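You operate a simulated robot arm through the tools that you are given. There is no shell and no other tool.

You are at the controls of a simulated robot arm. One attempt, no reset.

TASK
Lift the big reel onto its shaft and latch the shaft.
Fine: wind the handwheel to LINE, push the shaft IN, turn the latch to HELD, then wind back to DOWN.

It is judged by the outcome, as a careful person would: the job done as asked, and still so three seconds after it is handed in. It fails if anything else is knocked over, pushed out of place, dropped, spilled or broken.

THE ROBOT
A 6-joint arm with a fingered hand, fixed in place. Base frame: the origin is on the floor under the middle of its stand, x ahead of it, y to its left, z up. Lengths are in m, angles in degrees, forces in N, time in s.
With the tool pointing down near the work surface it reaches from about 0.1 to 0.44 m from the base axis. Its first joint turns from -166.0 to 166.0 degrees. Payload 2.3 kg.
The TCP is the grasp point between the finger pads, 0.022 m short of the fingertips. In the tool frame z runs along the fingers and y along their closing line. The gripper opens to 0.112 m; its body begins 0.06 m behind the TCP. The gripper is a hand of 3 fingers: y runs from the thumb to the fingers, the wrist lies at [0, 0, -0.218] in the tool frame, and closing takes about 1.5 s.
Orientation is that of the tool frame in the base frame, as a unit quaternion [w, x, y, z]. With the fingers straight down and closing along the base's y, the tool's x points along the base's -x, its y along +y and its z along -z.

THE INTERFACE
- The arm moves only by the tool drive_tool. Its argument "rows" is a list of rows, each a list of 7 numbers: the shift along the tool's x, y, z in units of 250 mm (1.0 is 250 mm), then the turn, a rotation vector about the tool's x, y, z in units of 180 degrees (1.0 is 180 degrees), then the finger opening in m, from 0 to 0.112. In form: [[x, y, z, wx, wy, wz, jaw], ...]. A call has 1 to 20 rows; each row is the pose to reach, as a shift and turn from the pose commanded when the call began, along the tool's axes at that moment. A call with a number of a shift or a turn outside -1 to 1 is refused whole. A row lasts 0.2 s, in which the tool goes at most 0.05 m and 8.6 degrees; a call with a longer step from one row to the next is refused whole, and so is a gripper value outside its range. Where a pose cannot be reached the arm comes as near as it can. A force on the tool above 90 N (or 10 N above the force at the start of the call, whichever is more), or a blocked arm, ends the call early, and 0.2 s more pass. Each finger travels about 0.072 m/s and halts on what it meets, pressing with about 25 N; the grip force reading is that of the motor and also rises with nothing between the fingers. The clock runs only during rows and for 0.2 s after the last one: add rows that repeat a pose to give the fingers time. The reply holds the time, the measured pose of the TCP, the force on the tool along the base axes, the opening and the grip force, in the units named above and with some noise, with the torque about the TCP (base axes, N m) and any sound that the robot's microphone picked up, and new pictures: "pictures" is both (left out), scene, wrist or none.
- Cameras (640 x 400 px; columns grow to the right, rows downward): "scene" is fixed at [0.0514, -0.4987, 1.35]; the picture's right is [0.79, -0.61, 0.00], its down [-0.36, -0.46, -0.81] and it looks along [0.50, 0.64, -0.58] (base axes); focal length 315 px, centre (320, 200). "wrist" rides on the gripper at [0.066, 0.003, -0.08] in the tool frame; the picture's right is [-0.05, 1.00, 0.00], its down [-0.77, -0.04, -0.64] and it looks along [-0.64, -0.03, 0.77] (tool axes); focal length 275 px, centre (320, 200). There is no depth. A picture from a camera that has moved, and an enlarged one, comes with that camera's place and axes in the base frame and with its lens.
- raise_lower(by): slides the trunk up (or, below 0, down) by that many m; the arm rides with it, the base frame stays. It gives what a move gives, with no picture.
- preshape(shape): the hand has 3 fingers and takes this shape, open, in about a second: jaw (thumb against the fingers, like two jaws); tri (thumb and two fingers); tip (a fingertip pinch); poke (one finger out to press); point (the index stretched); flat (the hand flat); cup (the hand cupped); fist (a fist). The gripper value then closes the fingers along that shape, each until it touches; the sizes above hold for jaw. It gives what a move gives, with no picture.
- enlarge(camera, box): a new picture of the part [left, top, right, bottom] of that camera's present view, enlarged. No time passes.
- sign_off(): hands the job in; it is judged then, once.

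Nothing tells you positions but the pictures and the camera data. Unless the task says otherwise, let go and move clear before handing in.

The tools are called as a command line: name --pt "numbers of a row" for each row, then --argument value for the rest, lists and objects as JSON in quotes. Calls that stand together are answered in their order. drive_tool: Moves the arm, as the interface text tells. Its arguments: {"type":"object","properties":{"rows":{"type":"array"},"pictures":{"type":"string","enum":["both","scene","wrist","none"]}},"required":["rows"]} The other tools are called the same way: raise_lower (by) moves the trunk up or down; preshape (shape) gives the hand a shape; enlarge (camera, box) takes an enlarged picture of a part of a camera's view; sign_off () hands the job in.

At the start:

```text
time_s: 0.0
tool_pos: [0.2849, 0.0555, 1.0374]
tool_rot: [0.0, 0.001, 1.0, 0.0]
wrist_force: [0.7, -1.3, 0.2]
ft_torque: [0.0, -0.02, -0.02]
finger_gap: 0.1121
finger_force: 0.0
shape: jaw
trunk travel left (down, up): [-0.325, 0.265]
```

scene: 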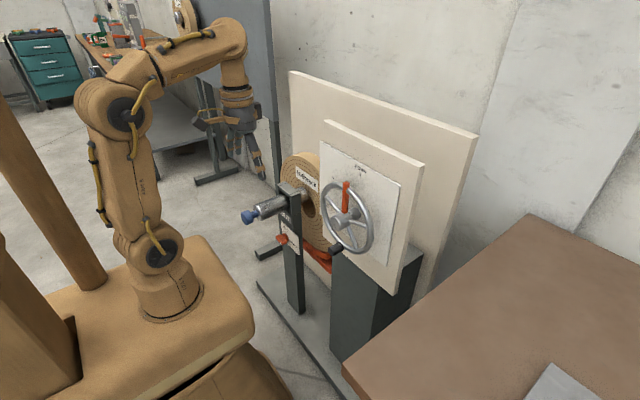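
wrist: 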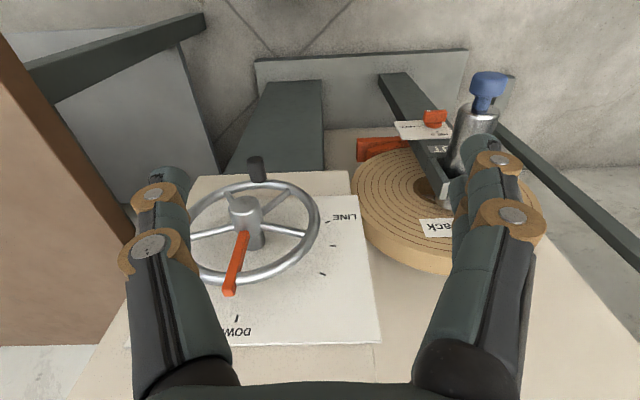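

I see a handwheel with a red pointer and a crank knob on a white panel. To its left is the reel, with a shaft (blue knob) on a post and a red latch. I'll enlarge the views to locate everything first.

enlarge --camera "scene" --box '[230, 130, 430, 290]'

enlarge --camera "wrist" --box '[180, 120, 380, 345]'

enlarge --camera "wrist" --box '[350, 60, 550, 270]'

```text
2.50 times, centred on (330, 210) of scene
camera zoom: at [0.0514, -0.4987, 1.35], right [0.79, -0.61, 0.0], down [-0.36, -0.46, -0.81], along [0.5, 0.64, -0.58], focal length 788 px, centre (295, 175)
```

zoom: 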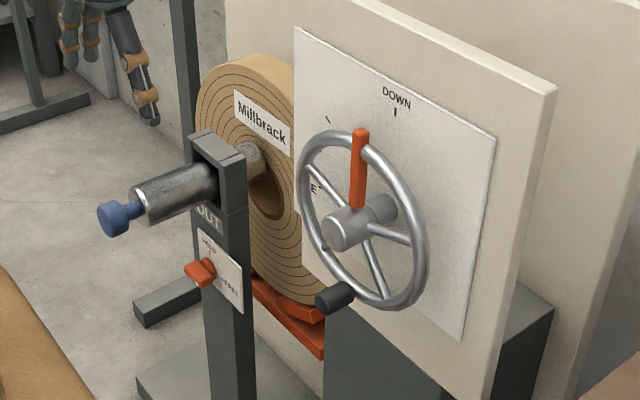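

```text
1.78 times, centred on (280, 232) of wrist
camera zoom: at [0.2181, 0.0582, 1.1178], right [0.05, 1.0, 0.0], down [0.77, -0.04, 0.64], along [0.64, -0.03, -0.77], focal length 489 px, centre (391, 142)
```

zoom: 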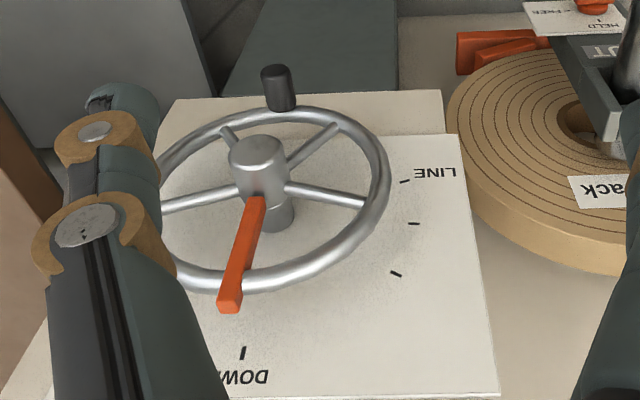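

```text
1.90 times, centred on (450, 165) of wrist
camera zoom: at [0.2181, 0.0582, 1.1178], right [0.05, 1.0, 0.0], down [0.77, -0.04, 0.64], along [0.64, -0.03, -0.77], focal length 524 px, centre (72, 267)
```

zoom: 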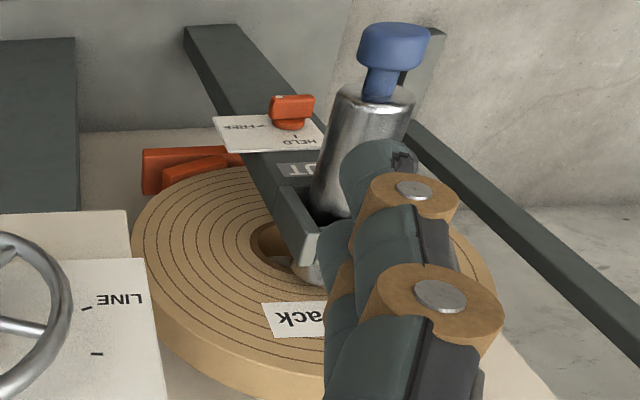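

The hub front looks to be near (0.45, -0.05, 0.85) and the black crank knob near (0.43, -0.05, 0.76), at the bottom of the wheel. The shaft's blue knob is near (0.36, 0.31, 0.68) and the red latch near (0.48, 0.31, 0.52). I'll turn the hand to point forward (+x) up high, clear of the rig.

drive_tool --pt "-0.038 -0.035 -0.013 0 -0.0417 0 0.112" --pt "-0.077 -0.07 -0.027 0 -0.0833 0 0.112" --pt "-0.115 -0.105 -0.04 0 -0.125 0 0.112" --pt "-0.153 -0.14 -0.053 0 -0.1667 0 0.112" --pt "-0.19 -0.176 -0.067 0 -0.2083 0 0.112" --pt "-0.23 -0.211 -0.08 0 -0.25 0 0.112" --pt "-0.268 -0.246 -0.093 0 -0.2917 0 0.112" --pt "-0.307 -0.281 -0.107 0 -0.3333 0 0.112" --pt "-0.345 -0.316 -0.12 0 -0.375 0 0.112" --pt "-0.383 -0.352 -0.133 0 -0.4167 0 0.112" --pt "-0.422 -0.387 -0.147 0 -0.4583 0 0.112" --pt "-0.46 -0.422 -0.16 0 -0.5 0 0.112" --pt "-0.46 -0.422 -0.16 0 -0.5 0 0.112"

```text
time_s: 2.8
tool_pos: [0.369, -0.0368, 1.0942]
tool_rot: [0.609, 0.032, 0.792, -0.039]
wrist_force: [1.1, -0.6, 0.7]
ft_torque: [-0.03, 0.01, 0.02]
finger_gap: 0.1119
finger_force: 0.2
shape: jaw
out of reach, approached as far as the arm can: row 9, 10, 11, 12, 13
trunk travel left (down, up): [-0.325, 0.265]
camera wrist: at [0.2743, -0.0266, 1.0503], right [0.11, 0.99, 0.02], down [-0.42, 0.03, 0.91], along [0.9, -0.11, 0.42], focal length 275 px, centre (320, 200)
```

scene: 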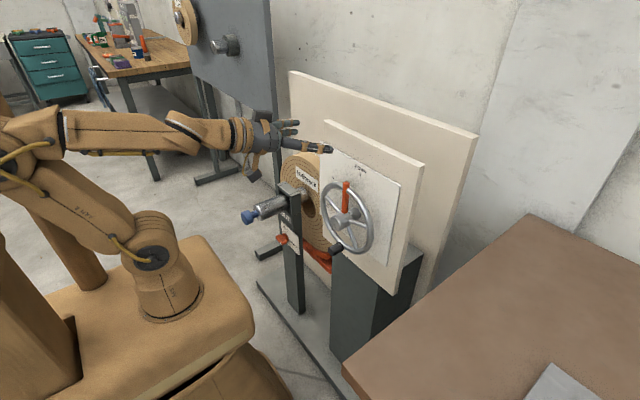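
wrist: 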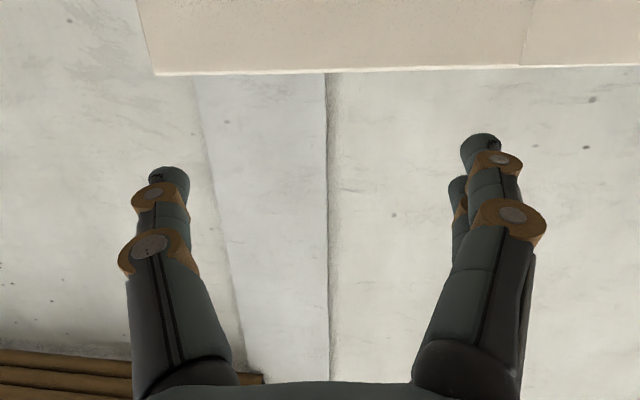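

The full forward pitch was just out of reach, so I'll come in with the hand tilted about 25° downward, which also leaves the wrist more room. After that I'll lower the trunk.

drive_tool --pt "0 0 -0.015 0 0.035 0 0.112" --pt "0 0 -0.03 0 0.07 0 0.112" --pt "0 0 -0.045 0 0.105 0 0.112" --pt "0 0 -0.06 0 0.139 0 0.112" --pt "0 0 -0.06 0 0.139 0 0.112" --pictures "wrist"

```text
time_s: 4.0
tool_pos: [0.352, -0.0367, 1.0965]
tool_rot: [0.422, 0.04, 0.905, -0.032]
wrist_force: [-0.3, -0.5, 0.4]
ft_torque: [0.0, -0.01, 0.0]
finger_gap: 0.112
finger_force: 0.0
shape: jaw
out of reach, approached as far as the arm can: row 1
trunk travel left (down, up): [-0.325, 0.265]
camera wrist: at [0.2491, -0.0235, 1.0973], right [0.13, 0.99, 0.01], down [0.01, -0.01, 1.0], along [0.99, -0.13, -0.01], focal length 275 px, centre (320, 200)
```

wrist: 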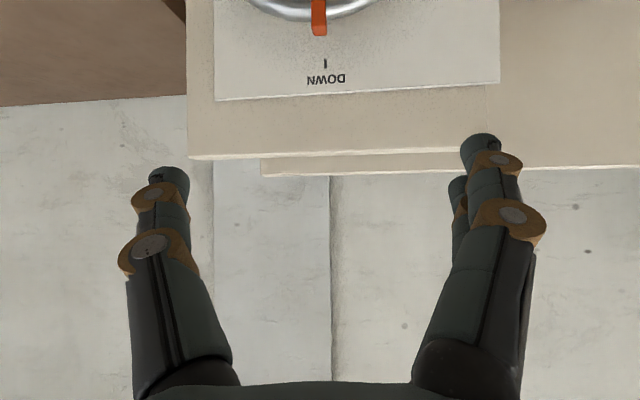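

The hand is now tilted 40° down with a slight yaw. I'll correct it to about 25° down, square to the panel, in front of the wheel's centreline, and then lower the trunk.

drive_tool --pt "-0.022 -0.013 0.04 -0.01 -0.028 -0.0035 0.112" --pt "-0.045 -0.026 0.08 -0.02 -0.056 -0.007 0.112" --pt "-0.067 -0.039 0.122 -0.031 -0.083 -0.0106 0.112" --pt "-0.067 -0.039 0.122 -0.031 -0.083 -0.0106 0.112" --pictures "none"

```text
time_s: 5.0
tool_pos: [0.3861, -0.0508, 1.0903]
tool_rot: [0.537, 0.0, 0.843, 0.0]
wrist_force: [-0.2, 0.0, 0.3]
ft_torque: [0.01, 0.02, 0.0]
finger_gap: 0.1116
finger_force: 0.1
shape: jaw
trunk travel left (down, up): [-0.325, 0.265]
```

The pose is now exact. I'll lower the trunk most of the way and look again.

raise_lower --by -0.25

drive_tool --pt "0 0 0 0 0 0 0.112"

```text
time_s: 7.6
tool_pos: [0.3861, -0.0497, 0.8404]
tool_rot: [0.537, -0.001, 0.843, 0.002]
wrist_force: [-0.5, 0.1, -0.4]
ft_torque: [0.04, 0.02, -0.01]
finger_gap: 0.1119
finger_force: 0.0
shape: jaw
trunk travel left (down, up): [-0.075, 0.515]
```

```text
time_s: 8.0
tool_pos: [0.3852, -0.0495, 0.8404]
tool_rot: [0.537, -0.001, 0.843, 0.001]
wrist_force: [-0.4, 0.4, -0.1]
ft_torque: [-0.03, 0.01, 0.01]
finger_gap: 0.1121
finger_force: 0.1
shape: jaw
trunk travel left (down, up): [-0.075, 0.515]
camera wrist: at [0.2848, -0.0478, 0.8136], right [0.02, 1.0, 0.04], down [-0.25, -0.04, 0.97], along [0.97, -0.03, 0.25], focal length 275 px, centre (320, 200)
```

scene: 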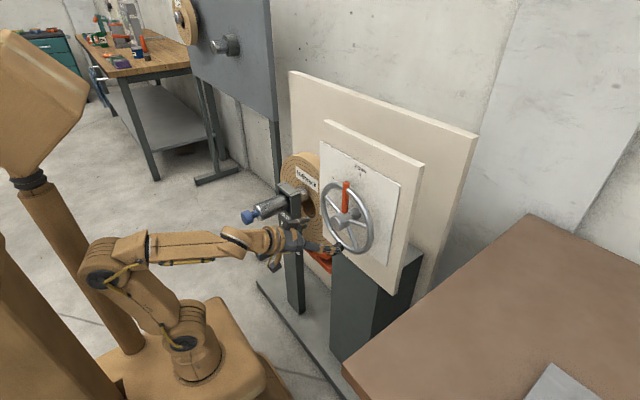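
wrist: 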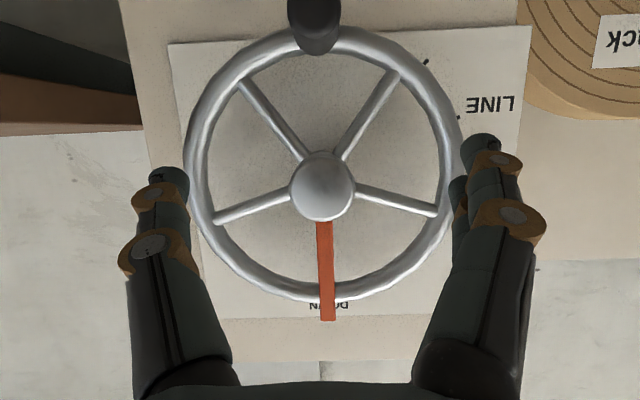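

The wrist view confirms the hub at about (−0.052, 0.850) and LINE about 110° anticlockwise from DOWN. The crank knob is straight below the hub at z≈0.76. I'll lower the last bit to knob height, then ease the open fingers around the knob.

raise_lower --by -0.07

drive_tool --pt "0 0 0 0 0 0 0.112"

enlarge --camera "scene" --box '[230, 150, 400, 290]'

```text
time_s: 9.1
tool_pos: [0.3853, -0.05, 0.7711]
tool_rot: [0.537, -0.001, 0.843, 0.001]
wrist_force: [0.2, -0.4, 0.3]
ft_torque: [0.0, 0.0, 0.01]
finger_gap: 0.1118
finger_force: 0.0
shape: jaw
trunk travel left (down, up): [-0.005, 0.585]
```

```text
time_s: 9.5
tool_pos: [0.3858, -0.0499, 0.7709]
tool_rot: [0.537, 0.0, 0.843, 0.001]
wrist_force: [0.8, 0.3, -1.5]
ft_torque: [0.01, 0.02, -0.01]
finger_gap: 0.112
finger_force: 0.1
shape: jaw
trunk travel left (down, up): [-0.005, 0.585]
camera wrist: at [0.2848, -0.0478, 0.7436], right [0.02, 1.0, 0.04], down [-0.25, -0.04, 0.97], along [0.97, -0.03, 0.25], focal length 275 px, centre (320, 200)
```

scene: 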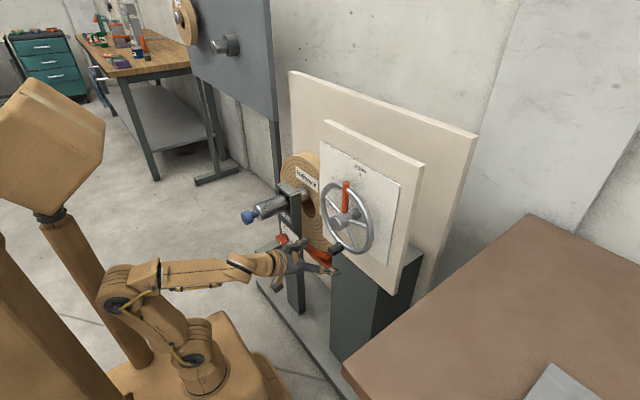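
wrist: 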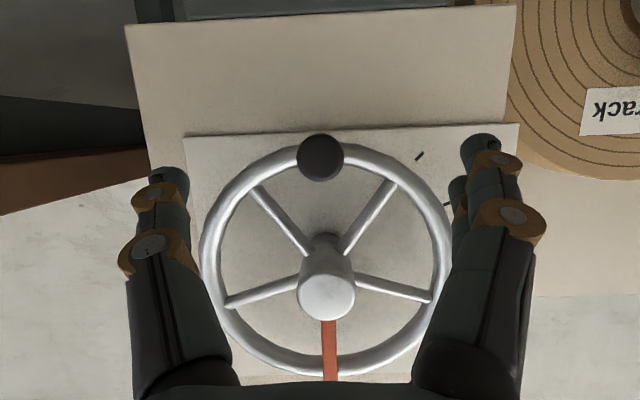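

```text
2.86 times, centred on (315, 220) of scene
camera zoom: at [0.0514, -0.4987, 1.35], right [0.79, -0.61, 0.0], down [-0.36, -0.46, -0.81], along [0.5, 0.64, -0.58], focal length 901 px, centre (334, 143)
```

zoom: 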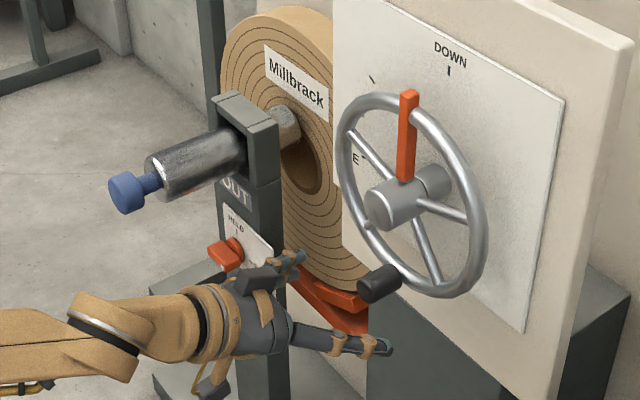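

The knob's front face is centred between the fingers at about (0.434, −0.051, 0.760). I'll ease forward around it with the hand open.

drive_tool --pt "-0.012 -0.001 0.047 0 0 0 0.112" --pt "-0.024 -0.002 0.094 0 0 0 0.112" --pt "-0.036 -0.003 0.14 0 0 0 0.112" --pt "-0.048 -0.004 0.187 0 0 0 0.112" --pt "-0.06 -0.004 0.234 0 0 0 0.112" --pt "-0.06 -0.004 0.234 0 0 0 0.112"

enlarge --camera "scene" --box '[230, 150, 400, 290]'

```text
time_s: 10.9
tool_pos: [0.4457, -0.0504, 0.7599]
tool_rot: [0.537, -0.001, 0.844, 0.001]
wrist_force: [-0.3, 0.6, -0.5]
ft_torque: [0.03, 0.01, 0.0]
finger_gap: 0.1121
finger_force: 0.0
shape: jaw
trunk travel left (down, up): [-0.005, 0.585]
camera wrist: at [0.345, -0.0488, 0.7322], right [0.02, 1.0, 0.04], down [-0.25, -0.04, 0.97], along [0.97, -0.03, 0.25], focal length 275 px, centre (320, 200)
```

scene: 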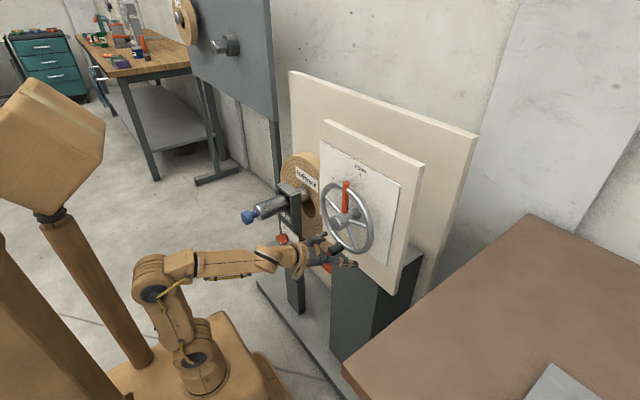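
wrist: 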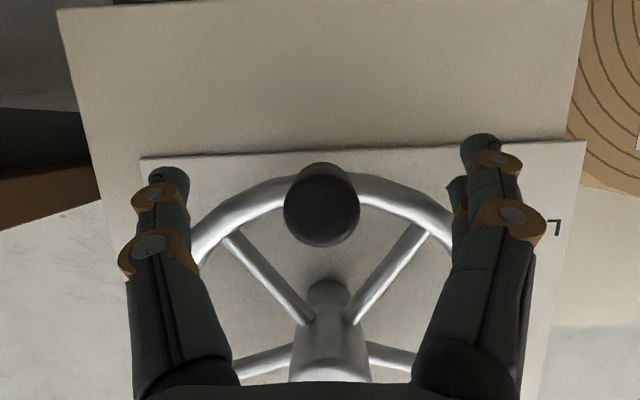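

```text
2.86 times, centred on (315, 220) of scene
camera zoom: at [0.0514, -0.4987, 1.35], right [0.79, -0.61, 0.0], down [-0.36, -0.46, -0.81], along [0.5, 0.64, -0.58], focal length 901 px, centre (334, 143)
```

zoom: 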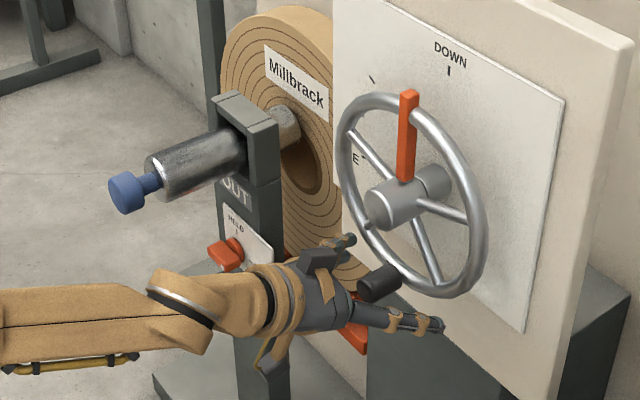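

The fingers straddle the knob, with its axis right on the grasp point. I'll close on it now.

drive_tool --pt "0 0 0 0 0 0 0.08" --pt "0 0 0 0 0 0 0.05" --pt "0 0 0 0 0 0 0.03" --pt "0 0 0 0 0 0 0.01" --pt "0 0 0 0 0 0 0.0" --pt "0 0 0 0 0 0 0.0" --pt "0 0 0 0 0 0 0.0" --pt "0 0 0 0 0 0 0.0"

enlarge --camera "scene" --box '[230, 150, 400, 290]'

```text
time_s: 12.7
tool_pos: [0.4444, -0.0512, 0.7579]
tool_rot: [0.537, -0.001, 0.844, 0.001]
wrist_force: [-18.3, -2.5, -20.2]
ft_torque: [-0.65, 0.25, 0.86]
finger_gap: 0.0218
finger_force: 24.9
shape: jaw
trunk travel left (down, up): [-0.005, 0.585]
camera wrist: at [0.3441, -0.0492, 0.7314], right [0.02, 1.0, 0.04], down [-0.25, -0.04, 0.97], along [0.97, -0.03, 0.25], focal length 275 px, centre (320, 200)
```

scene: 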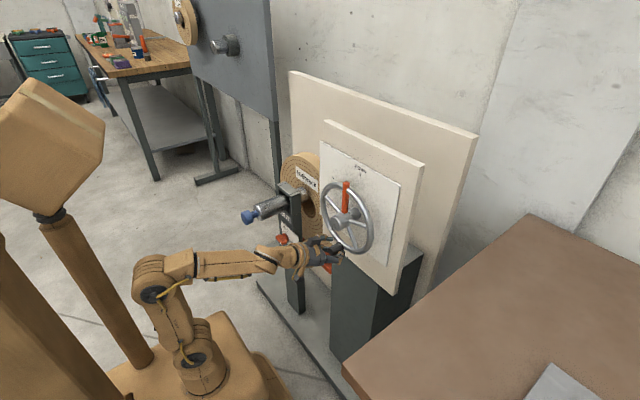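
wrist: 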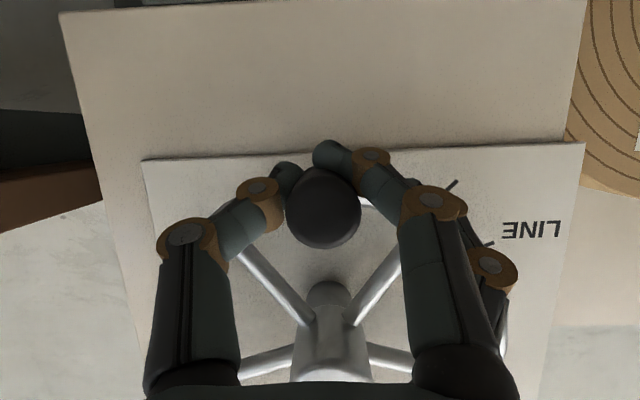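

```text
2.86 times, centred on (315, 220) of scene
camera zoom: at [0.0514, -0.4987, 1.35], right [0.79, -0.61, 0.0], down [-0.36, -0.46, -0.81], along [0.5, 0.64, -0.58], focal length 901 px, centre (334, 143)
```

zoom: 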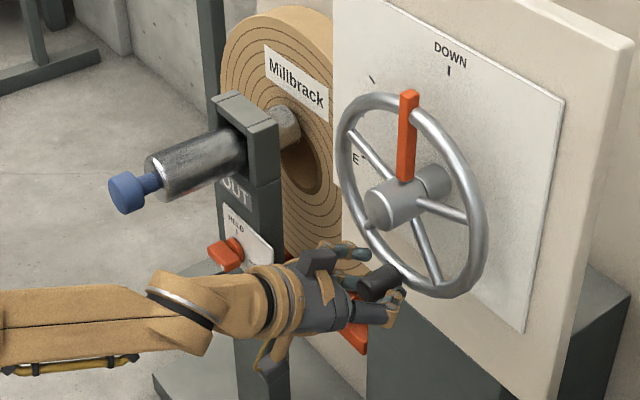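

The knob is gripped, with a gap of 0.022 and a force of 25 N. I'll start winding anticlockwise about the hub, rotating the hand with the wheel, 30° first.

drive_tool --pt "-0.0012 -0.0316 -0.0006 0.0117 0 -0.0251 0.0" --pt "-0.005 -0.0628 -0.0023 0.0234 0 -0.0503 0.0" --pt "-0.0112 -0.0937 -0.0052 0.0351 0 -0.0754 0.0" --pt "-0.0198 -0.1238 -0.0092 0.0468 0 -0.1006 0.0" --pt "-0.0307 -0.153 -0.0143 0.0585 0 -0.1257 0.0" --pt "-0.0439 -0.181 -0.0204 0.0702 0 -0.1508 0.0"

```text
time_s: 14.1
tool_pos: [0.4471, -0.0923, 0.7692]
tool_rot: [0.516, -0.142, 0.816, -0.219]
wrist_force: [0.8, 36.6, -27.8]
ft_torque: [-1.07, -0.24, -0.61]
finger_gap: 0.0204
finger_force: 24.6
shape: jaw
trunk travel left (down, up): [-0.005, 0.585]
camera wrist: at [0.3461, -0.1047, 0.7452], right [0.01, 0.88, -0.47], down [-0.25, 0.45, 0.86], along [0.97, 0.1, 0.22], focal length 275 px, centre (320, 200)
```

scene: 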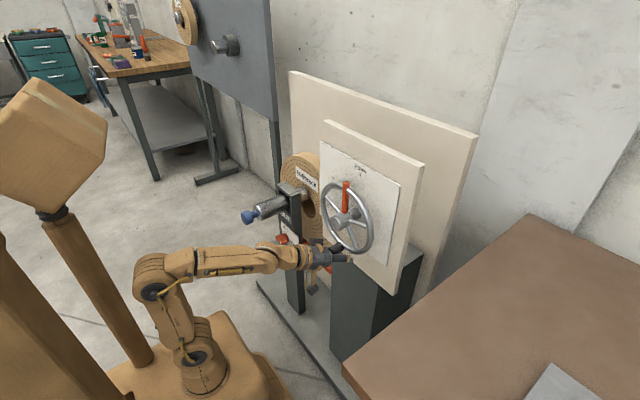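
wrist: 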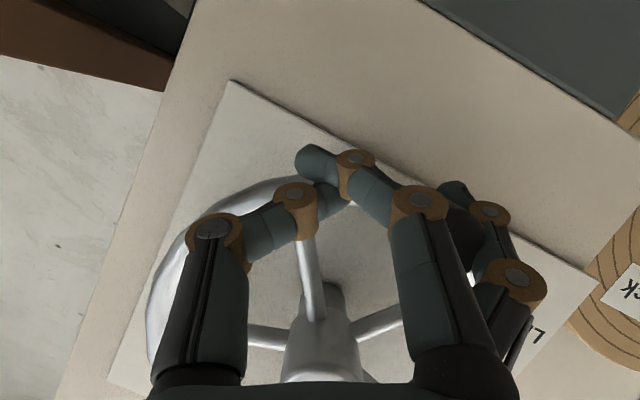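

The pointer doesn't seem to have moved, and the side load is 37 N. The knob may have slipped, so I'll check closely before doing anything else.

enlarge --camera "wrist" --box '[220, 100, 580, 380]'

enlarge --camera "scene" --box '[270, 170, 400, 280]'

```text
1.43 times, centred on (400, 240) of wrist
camera zoom: at [0.3461, -0.1047, 0.7452], right [0.01, 0.88, -0.47], down [-0.25, 0.45, 0.86], along [0.97, 0.1, 0.22], focal length 393 px, centre (206, 143)
```

zoom: 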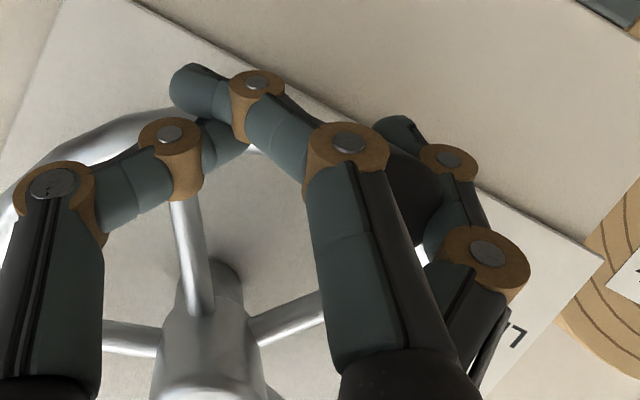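

```text
3.64 times, centred on (335, 225) of scene
camera zoom: at [0.0514, -0.4987, 1.35], right [0.79, -0.61, 0.0], down [-0.36, -0.46, -0.81], along [0.5, 0.64, -0.58], focal length 1147 px, centre (266, 109)
```

zoom: 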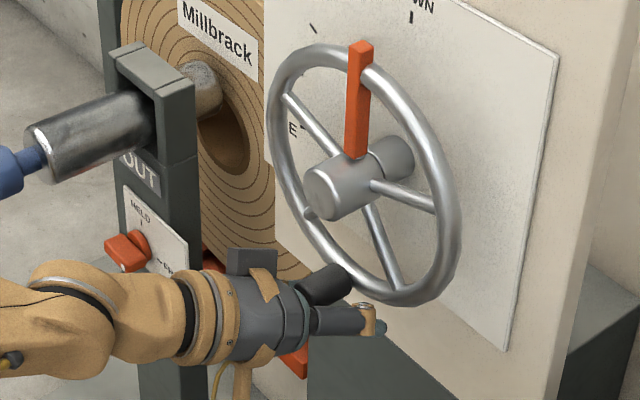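

The wheel hasn't turned. Pushing along the closing line is limited by the fingers' own 25 N, and the knob slid between the two fingers. I'll open, back out along the finger direction, and regrip so that the push comes sideways on the fingers, where they're stiff.

drive_tool --pt "0 0 0 0 0 0 0.03" --pt "0 0 0 0 0 0 0.06" --pt "0 0 0 0 0 0 0.09" --pt "0 0 0 0 0 0 0.112" --pt "0 0 0 0 0 0 0.112" --pt "0 0 0 0 0 0 0.112"

enlarge --camera "scene" --box '[270, 170, 400, 280]'

```text
time_s: 15.5
tool_pos: [0.4456, -0.0972, 0.772]
tool_rot: [0.52, -0.138, 0.815, -0.217]
wrist_force: [-1.9, -4.4, -9.8]
ft_torque: [-0.58, -0.1, 0.16]
finger_gap: 0.1118
finger_force: 0.1
shape: jaw
trunk travel left (down, up): [-0.005, 0.585]
camera wrist: at [0.3447, -0.1081, 0.7468], right [0.02, 0.89, -0.46], down [-0.25, 0.45, 0.86], along [0.97, 0.1, 0.23], focal length 275 px, centre (320, 200)
```

scene: 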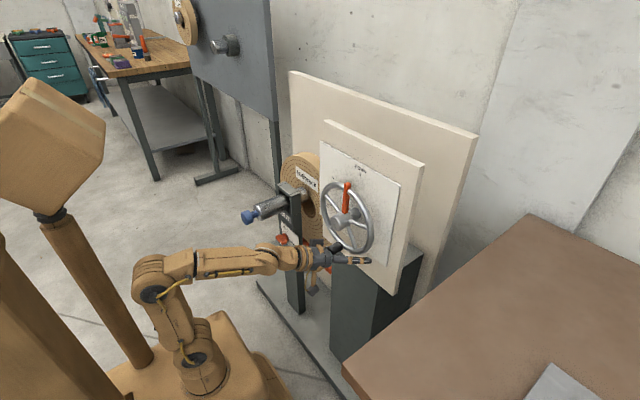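
wrist: 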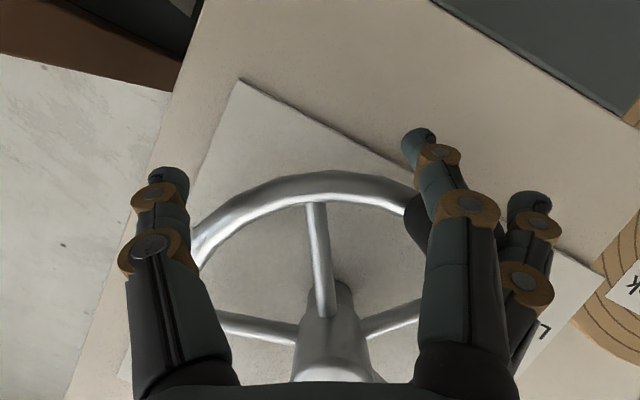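

```text
3.64 times, centred on (335, 225) of scene
camera zoom: at [0.0514, -0.4987, 1.35], right [0.79, -0.61, 0.0], down [-0.36, -0.46, -0.81], along [0.5, 0.64, -0.58], focal length 1147 px, centre (266, 109)
```

zoom: 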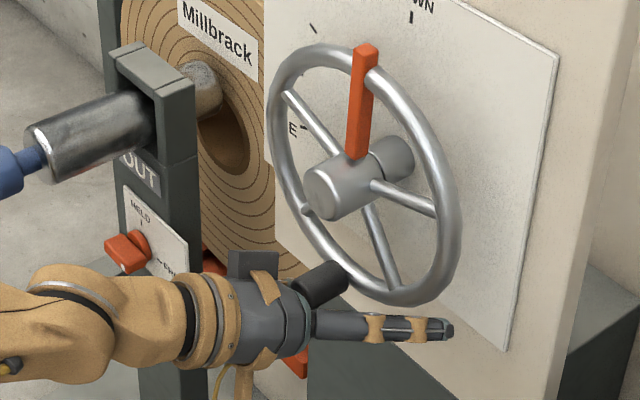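

The wheel has nudged about 2–3° the other way, because the opening finger pushed the knob. I'll retreat straight back along the fingers and look at where it rests.

drive_tool --pt "0 0 -0.06 0 0 0 0.112" --pt "0 0 -0.12 0 0 0 0.112" --pt "0 0 -0.18 0 0 0 0.112" --pt "0 0 -0.24 0 0 0 0.112" --pt "0 0 -0.3 0 0 0 0.112" --pt "0 0 -0.36 0 0 0 0.112" --pt "0 0 -0.36 0 0 0 0.112"

enlarge --camera "scene" --box '[270, 170, 400, 280]'

```text
time_s: 17.1
tool_pos: [0.3634, -0.0776, 0.8034]
tool_rot: [0.52, -0.139, 0.815, -0.217]
wrist_force: [-0.4, -0.3, -0.4]
ft_torque: [-0.01, 0.04, -0.02]
finger_gap: 0.112
finger_force: 0.2
shape: jaw
trunk travel left (down, up): [-0.005, 0.585]
camera wrist: at [0.262, -0.0885, 0.7788], right [0.02, 0.89, -0.46], down [-0.25, 0.45, 0.86], along [0.97, 0.1, 0.23], focal length 275 px, centre (320, 200)
```

scene: 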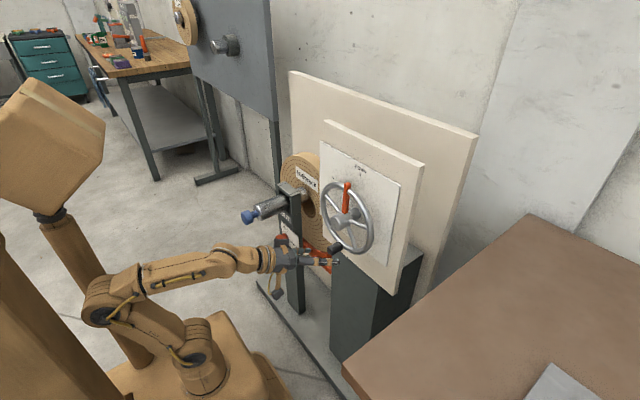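
wrist: 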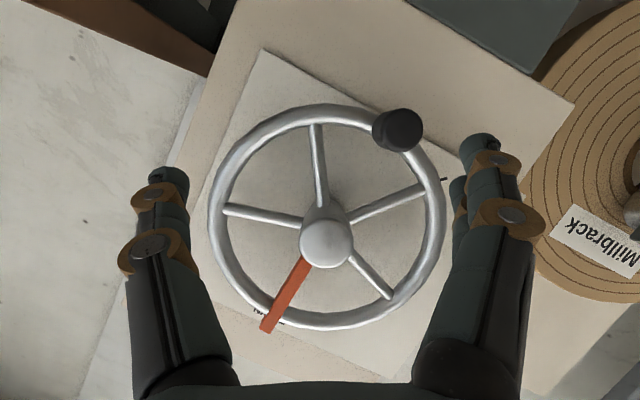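

```text
3.64 times, centred on (335, 225) of scene
camera zoom: at [0.0514, -0.4987, 1.35], right [0.79, -0.61, 0.0], down [-0.36, -0.46, -0.81], along [0.5, 0.64, -0.58], focal length 1147 px, centre (266, 109)
```

zoom: 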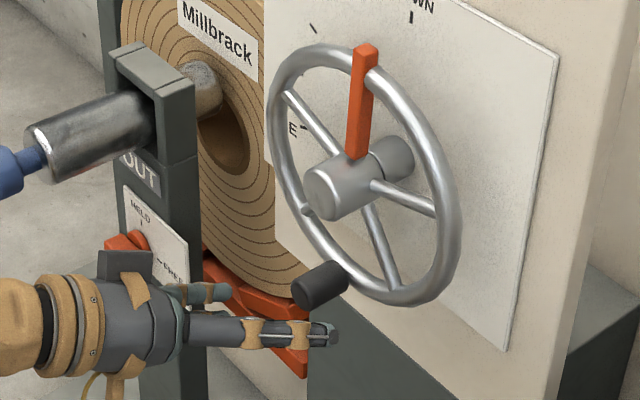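

The wheel stays where it's left, so it holds by friction and lifting needs a firm push. I'll see how a fist looks, since pushing the knob with the solid side of the hand should work better.

preshape --shape "fist"

drive_tool --pt "0 0 0 0 0 0 0.0"

enlarge --camera "scene" --box '[240, 200, 370, 310]'

```text
time_s: 18.0
tool_pos: [0.363, -0.0782, 0.8039]
tool_rot: [0.52, -0.138, 0.814, -0.218]
wrist_force: [-0.2, 0.3, 0.0]
ft_torque: [0.0, -0.03, -0.03]
finger_gap: 0.0001
finger_force: 0.1
shape: fist
trunk travel left (down, up): [-0.005, 0.585]
```

```text
time_s: 18.4
tool_pos: [0.3627, -0.0774, 0.8026]
tool_rot: [0.52, -0.139, 0.814, -0.217]
wrist_force: [-0.4, 0.1, -0.4]
ft_torque: [-0.02, -0.01, 0.01]
finger_gap: 0.0003
finger_force: 0.0
shape: fist
trunk travel left (down, up): [-0.005, 0.585]
camera wrist: at [0.2622, -0.0885, 0.7787], right [0.02, 0.89, -0.46], down [-0.25, 0.45, 0.86], along [0.97, 0.1, 0.23], focal length 275 px, centre (320, 200)
```

scene: 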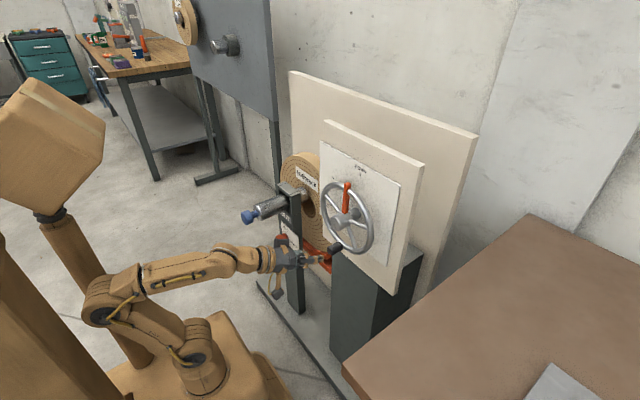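
wrist: 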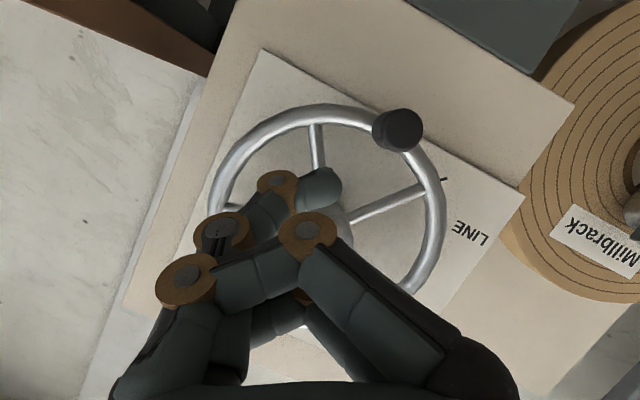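

```text
3.64 times, centred on (305, 255) of scene
camera zoom: at [0.0514, -0.4987, 1.35], right [0.79, -0.61, 0.0], down [-0.36, -0.46, -0.81], along [0.5, 0.64, -0.58], focal length 1147 px, centre (374, 0)
```

zoom: 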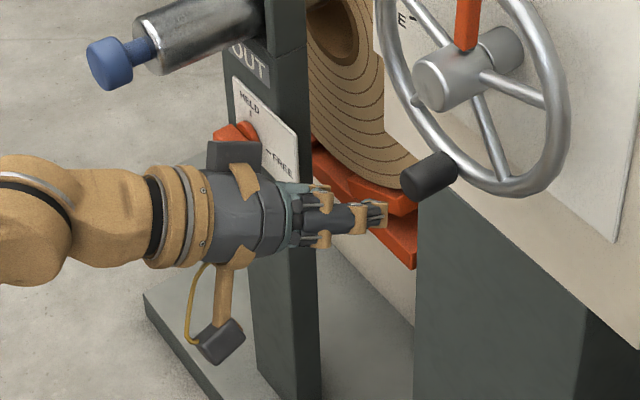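

This fist leaves the fingers crossed loosely, so it isn't a solid pusher. I'll look at the "tri" shape, with two fingers and the thumb around the knob.

preshape --shape "tri"

drive_tool --pt "0 0 0 0 0 0 0.112" --pictures "wrist"

enlarge --camera "scene" --box '[240, 200, 370, 310]'

```text
time_s: 19.3
tool_pos: [0.3641, -0.0781, 0.8033]
tool_rot: [0.52, -0.139, 0.814, -0.217]
wrist_force: [-0.6, -0.4, -0.9]
ft_torque: [-0.02, -0.01, -0.01]
finger_gap: 0.0477
finger_force: 0.2
shape: tri
trunk travel left (down, up): [-0.005, 0.585]
```

```text
time_s: 19.7
tool_pos: [0.3623, -0.0779, 0.8043]
tool_rot: [0.519, -0.14, 0.815, -0.217]
wrist_force: [0.0, -0.3, 0.1]
ft_torque: [-0.01, -0.02, 0.01]
finger_gap: 0.1119
finger_force: 0.1
shape: tri
trunk travel left (down, up): [-0.005, 0.585]
camera wrist: at [0.2622, -0.0885, 0.7787], right [0.02, 0.89, -0.46], down [-0.25, 0.45, 0.86], along [0.97, 0.1, 0.23], focal length 275 px, centre (320, 200)
```

wrist: 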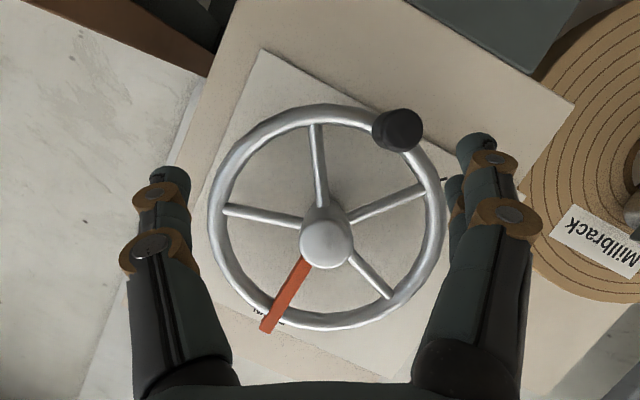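

```text
3.64 times, centred on (305, 255) of scene
camera zoom: at [0.0514, -0.4987, 1.35], right [0.79, -0.61, 0.0], down [-0.36, -0.46, -0.81], along [0.5, 0.64, -0.58], focal length 1147 px, centre (374, 0)
```

zoom: 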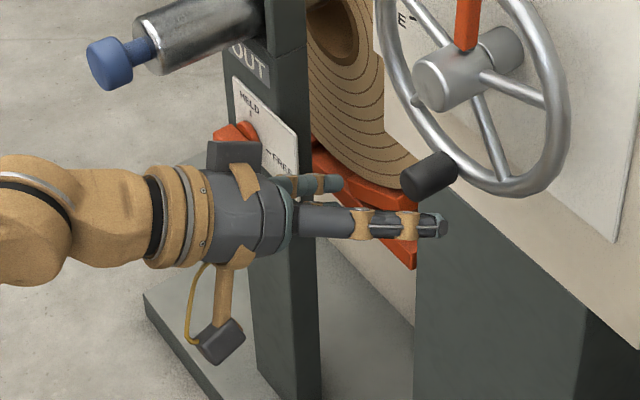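

Tri looks much like jaw. I'll check "point", because a single stretched finger pushed sideways should be stiff and is a simpler pusher.

preshape --shape "point"

drive_tool --pt "0 0 0 0 0 0 0.112" --pictures "wrist"

enlarge --camera "scene" --box '[240, 200, 370, 310]'

```text
time_s: 20.6
tool_pos: [0.3629, -0.0774, 0.8048]
tool_rot: [0.519, -0.139, 0.815, -0.217]
wrist_force: [0.5, 0.4, 0.5]
ft_torque: [0.0, -0.01, -0.04]
finger_gap: 0.0
finger_force: 0.1
shape: point
trunk travel left (down, up): [-0.005, 0.585]
```

```text
time_s: 21.0
tool_pos: [0.3632, -0.0769, 0.8039]
tool_rot: [0.519, -0.139, 0.815, -0.217]
wrist_force: [0.6, -0.5, -0.1]
ft_torque: [0.05, 0.01, -0.03]
finger_gap: 0.0
finger_force: 0.0
shape: point
trunk travel left (down, up): [-0.005, 0.585]
camera wrist: at [0.2622, -0.0885, 0.7787], right [0.02, 0.89, -0.46], down [-0.25, 0.45, 0.86], along [0.97, 0.1, 0.23], focal length 275 px, centre (320, 200)
```

wrist: 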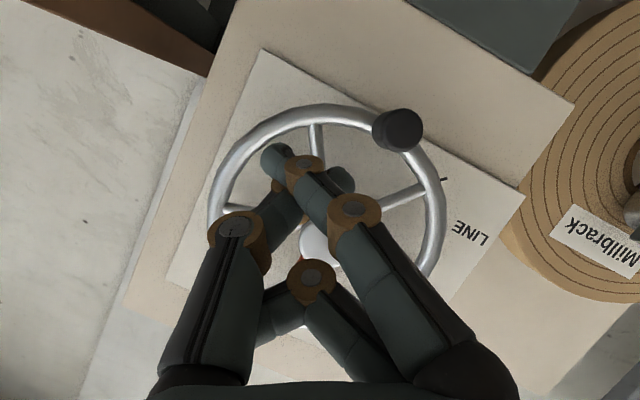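

```text
3.64 times, centred on (305, 255) of scene
camera zoom: at [0.0514, -0.4987, 1.35], right [0.79, -0.61, 0.0], down [-0.36, -0.46, -0.81], along [0.5, 0.64, -0.58], focal length 1147 px, centre (374, 0)
```

zoom: 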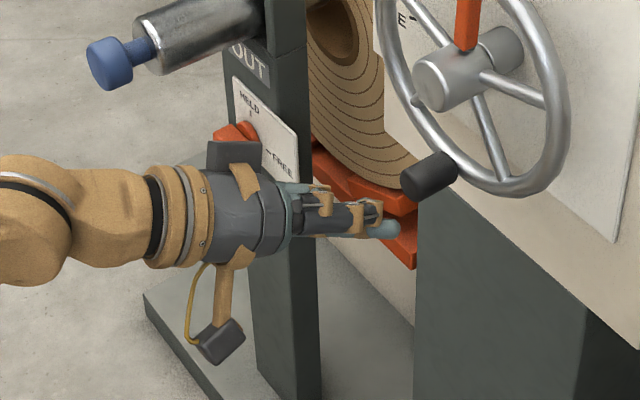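

"Point" crosses the fingers, so I'll go back to jaw and keep the fingers closed into a tight bundle. I'll come in from the left side with the hand rolled so its stiff lateral direction faces the knob, moving clear of the wheel on the way.

preshape --shape "jaw"

drive_tool --pt "-0.0485 0.0234 -0.0096 0 -0.0104 0.0425 0.08" --pt "-0.0962 0.0474 -0.0189 0 -0.0208 0.085 0.06" --pt "-0.1426 0.0722 -0.0275 0 -0.0312 0.1274 0.04" --pt "-0.187 0.0982 -0.0351 0 -0.0417 0.1699 0.02" --pt "-0.2287 0.1259 -0.0416 0 -0.0521 0.2124 0.01" --pt "-0.2675 0.1555 -0.0467 0 -0.0625 0.2549 0.0" --pt "-0.3029 0.1872 -0.0502 0 -0.0729 0.2974 0.0" --pt "-0.3348 0.2212 -0.052 0 -0.0833 0.3399 0.0" --pt "-0.3631 0.2574 -0.0522 0 -0.0937 0.3823 0.0" --pt "-0.3877 0.296 -0.0507 0 -0.1041 0.4248 0.0" --pt "-0.4091 0.3367 -0.0476 0 -0.1145 0.4673 0.0" --pt "-0.4275 0.3792 -0.0431 0 -0.125 0.5098 0.0" --pt "-0.4432 0.4234 -0.0375 0 -0.1354 0.5523 0.0" --pt "-0.457 0.4689 -0.0309 0 -0.1458 0.5947 0.0" --pt "-0.4693 0.5152 -0.0236 0 -0.1562 0.6372 0.0" --pt "-0.481 0.562 -0.016 0 -0.1666 0.6797 0.0"

```text
time_s: 21.9
tool_pos: [0.3624, -0.0767, 0.8049]
tool_rot: [0.519, -0.139, 0.815, -0.218]
wrist_force: [0.7, 0.3, -0.7]
ft_torque: [0.01, 0.0, 0.01]
finger_gap: 0.0801
finger_force: 0.1
shape: jaw
trunk travel left (down, up): [-0.005, 0.585]
```

```text
time_s: 25.3
tool_pos: [0.4097, 0.0992, 0.8296]
tool_rot: [0.597, 0.596, 0.379, 0.381]
wrist_force: [-0.6, -0.4, 0.0]
ft_torque: [-0.01, -0.01, 0.03]
finger_gap: 0.0001
finger_force: 25.0
shape: jaw
trunk travel left (down, up): [-0.005, 0.585]
camera wrist: at [0.3648, 0.1932, 0.8318], right [-0.02, -0.04, 1.0], down [-0.9, -0.43, -0.04], along [0.43, -0.9, -0.03], focal length 275 px, centre (320, 200)
```

scene: 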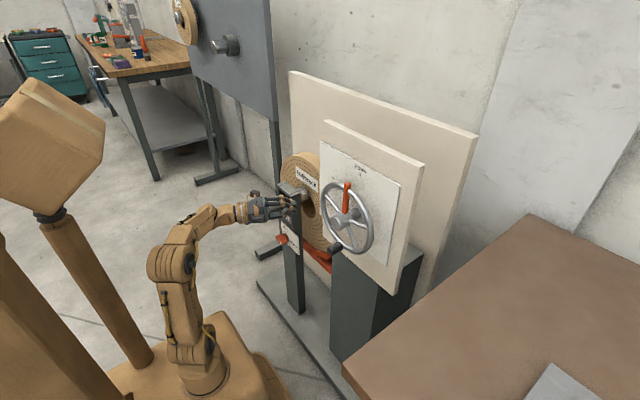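
wrist: 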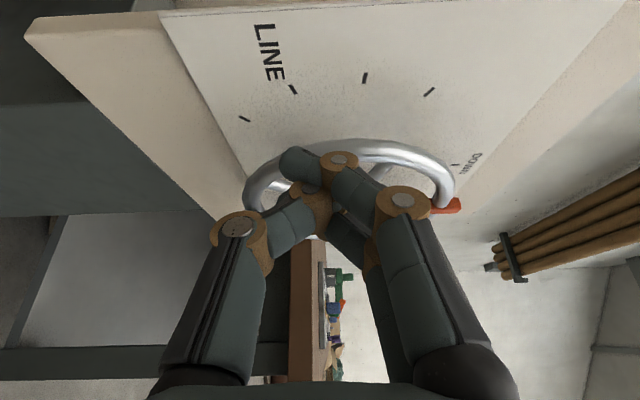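

The closed fingers interlock into a bundle, and the wrist view shows the dial clearly: DOWN, 60°, 85°, LINE at 110°, and 135°. I'll lower to knob height and come in just left of the knob.

drive_tool --pt "-0.0139 -0.072 0.0176 0 0 0 0.0" --pt "-0.0278 -0.144 0.0352 0 0 0 0.0" --pt "-0.0417 -0.216 0.0528 0 0 0 0.0" --pt "-0.0556 -0.288 0.0704 0 0 0 0.0" --pt "-0.0916 -0.288 0.1114 0 0 0 0.0" --pt "-0.1276 -0.288 0.1524 0 0 0 0.0" --pt "-0.1636 -0.288 0.1934 0 0 0 0.0" --pt "-0.1996 -0.288 0.2344 0 0 0 0.0" --pt "-0.1996 -0.288 0.2344 0 0 0 0.0"

enlarge --camera "scene" --box '[260, 170, 390, 280]'

```text
time_s: 27.3
tool_pos: [0.4432, 0.0301, 0.7591]
tool_rot: [0.595, 0.596, 0.381, 0.381]
wrist_force: [0.1, 1.0, 0.6]
ft_torque: [-0.01, -0.01, 0.01]
finger_gap: 0.0
finger_force: 25.5
shape: jaw
trunk travel left (down, up): [-0.005, 0.585]
camera wrist: at [0.398, 0.1232, 0.761], right [-0.02, -0.04, 1.0], down [-0.9, -0.43, -0.04], along [0.43, -0.9, -0.03], focal length 275 px, centre (320, 200)
```

scene: 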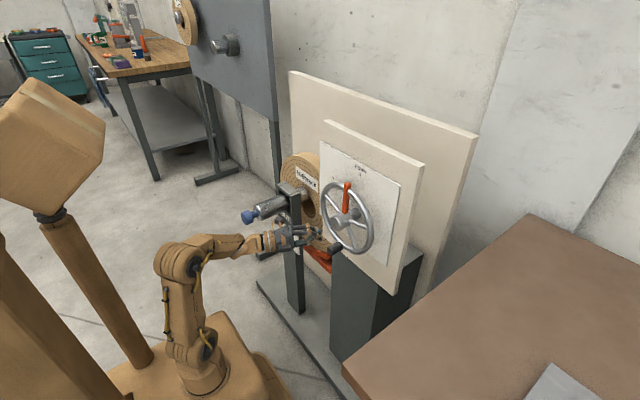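
wrist: 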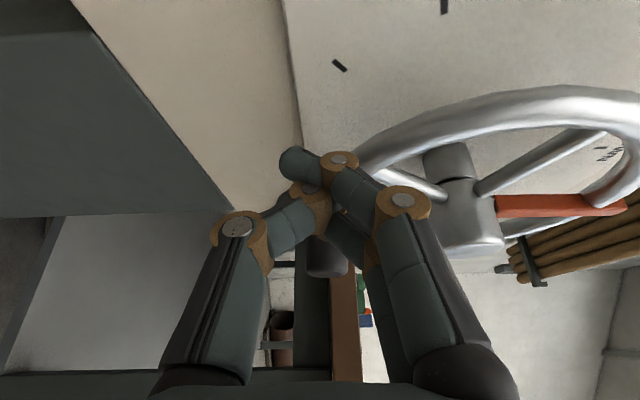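

```text
3.64 times, centred on (325, 225) of scene
camera zoom: at [0.0514, -0.4987, 1.35], right [0.79, -0.61, 0.0], down [-0.36, -0.46, -0.81], along [0.5, 0.64, -0.58], focal length 1147 px, centre (302, 109)
```

zoom: 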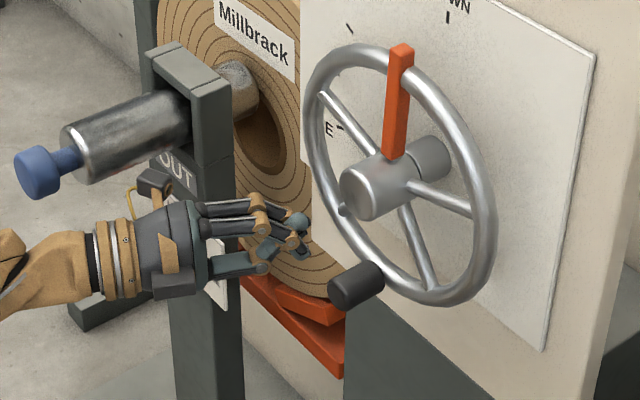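

The knob is directly beyond the bundle, to its right. I'll close in to contact.

drive_tool --pt "-0.0268 0 0.0125 0 0 0 0.0" --pt "-0.0536 0 0.025 0 0 0 0.0" --pt "-0.0804 0 0.0375 0 0 0 0.0" --pt "-0.1072 0 0.05 0 0 0 0.0" --pt "-0.134 0 0.0626 0 0 0 0.0"

enlarge --camera "scene" --box '[260, 170, 390, 280]'

```text
time_s: 28.5
tool_pos: [0.4424, -0.0078, 0.76]
tool_rot: [0.596, 0.596, 0.38, 0.381]
wrist_force: [-0.7, 0.2, -1.0]
ft_torque: [0.03, -0.02, -0.03]
finger_gap: 0.0
finger_force: 25.2
shape: jaw
trunk travel left (down, up): [-0.005, 0.585]
camera wrist: at [0.3976, 0.086, 0.761], right [-0.02, -0.04, 1.0], down [-0.9, -0.43, -0.04], along [0.43, -0.9, -0.03], focal length 275 px, centre (320, 200)
```

scene: 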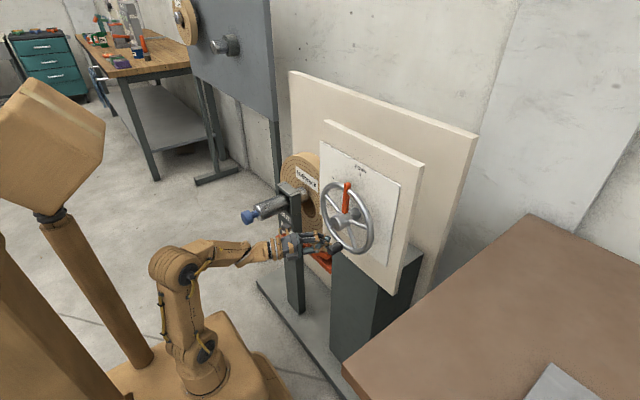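
wrist: 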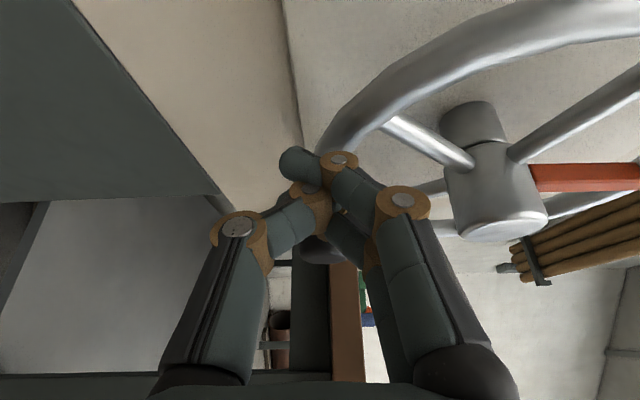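

```text
3.64 times, centred on (325, 225) of scene
camera zoom: at [0.0514, -0.4987, 1.35], right [0.79, -0.61, 0.0], down [-0.36, -0.46, -0.81], along [0.5, 0.64, -0.58], focal length 1147 px, centre (302, 109)
```

zoom: 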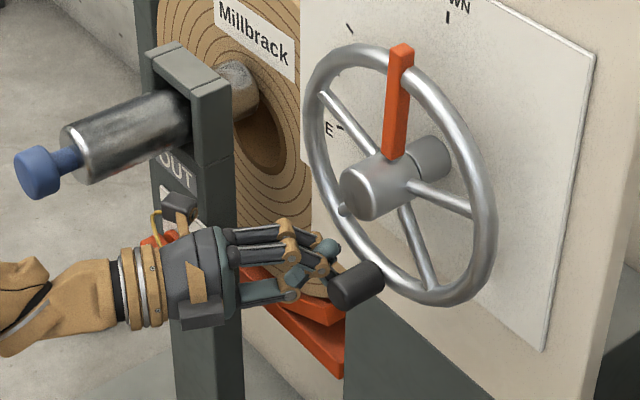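

I'm almost touching, with no load yet. I'll push gently further right and watch the force and the pointer.

drive_tool --pt "-0.0109 0 0.0051 0 0 0 0.0" --pt "-0.0218 0 0.0101 0 0 0 0.0" --pt "-0.0326 0 0.0152 0 0 0 0.0" --pt "-0.0435 0 0.0203 0 0 0 0.0" --pt "-0.0544 0 0.0254 0 0 0 0.0" --pictures "scene"

enlarge --camera "scene" --box '[260, 170, 390, 280]'

```text
time_s: 29.7
tool_pos: [0.4425, -0.0209, 0.7581]
tool_rot: [0.596, 0.595, 0.381, 0.38]
wrist_force: [1.9, 5.6, -1.9]
ft_torque: [0.03, -0.01, 0.0]
finger_gap: 0.0
finger_force: 25.1
shape: jaw
trunk travel left (down, up): [-0.005, 0.585]
```

scene: 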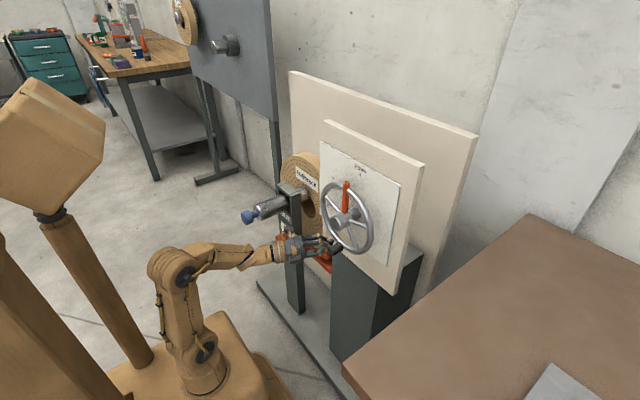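

```text
3.64 times, centred on (325, 225) of scene
camera zoom: at [0.0514, -0.4987, 1.35], right [0.79, -0.61, 0.0], down [-0.36, -0.46, -0.81], along [0.5, 0.64, -0.58], focal length 1147 px, centre (302, 109)
```

zoom: 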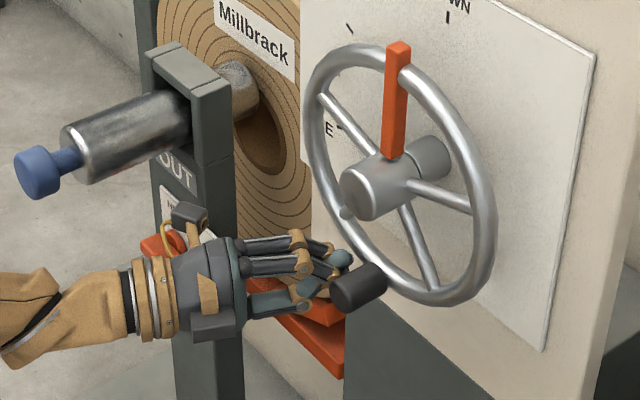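

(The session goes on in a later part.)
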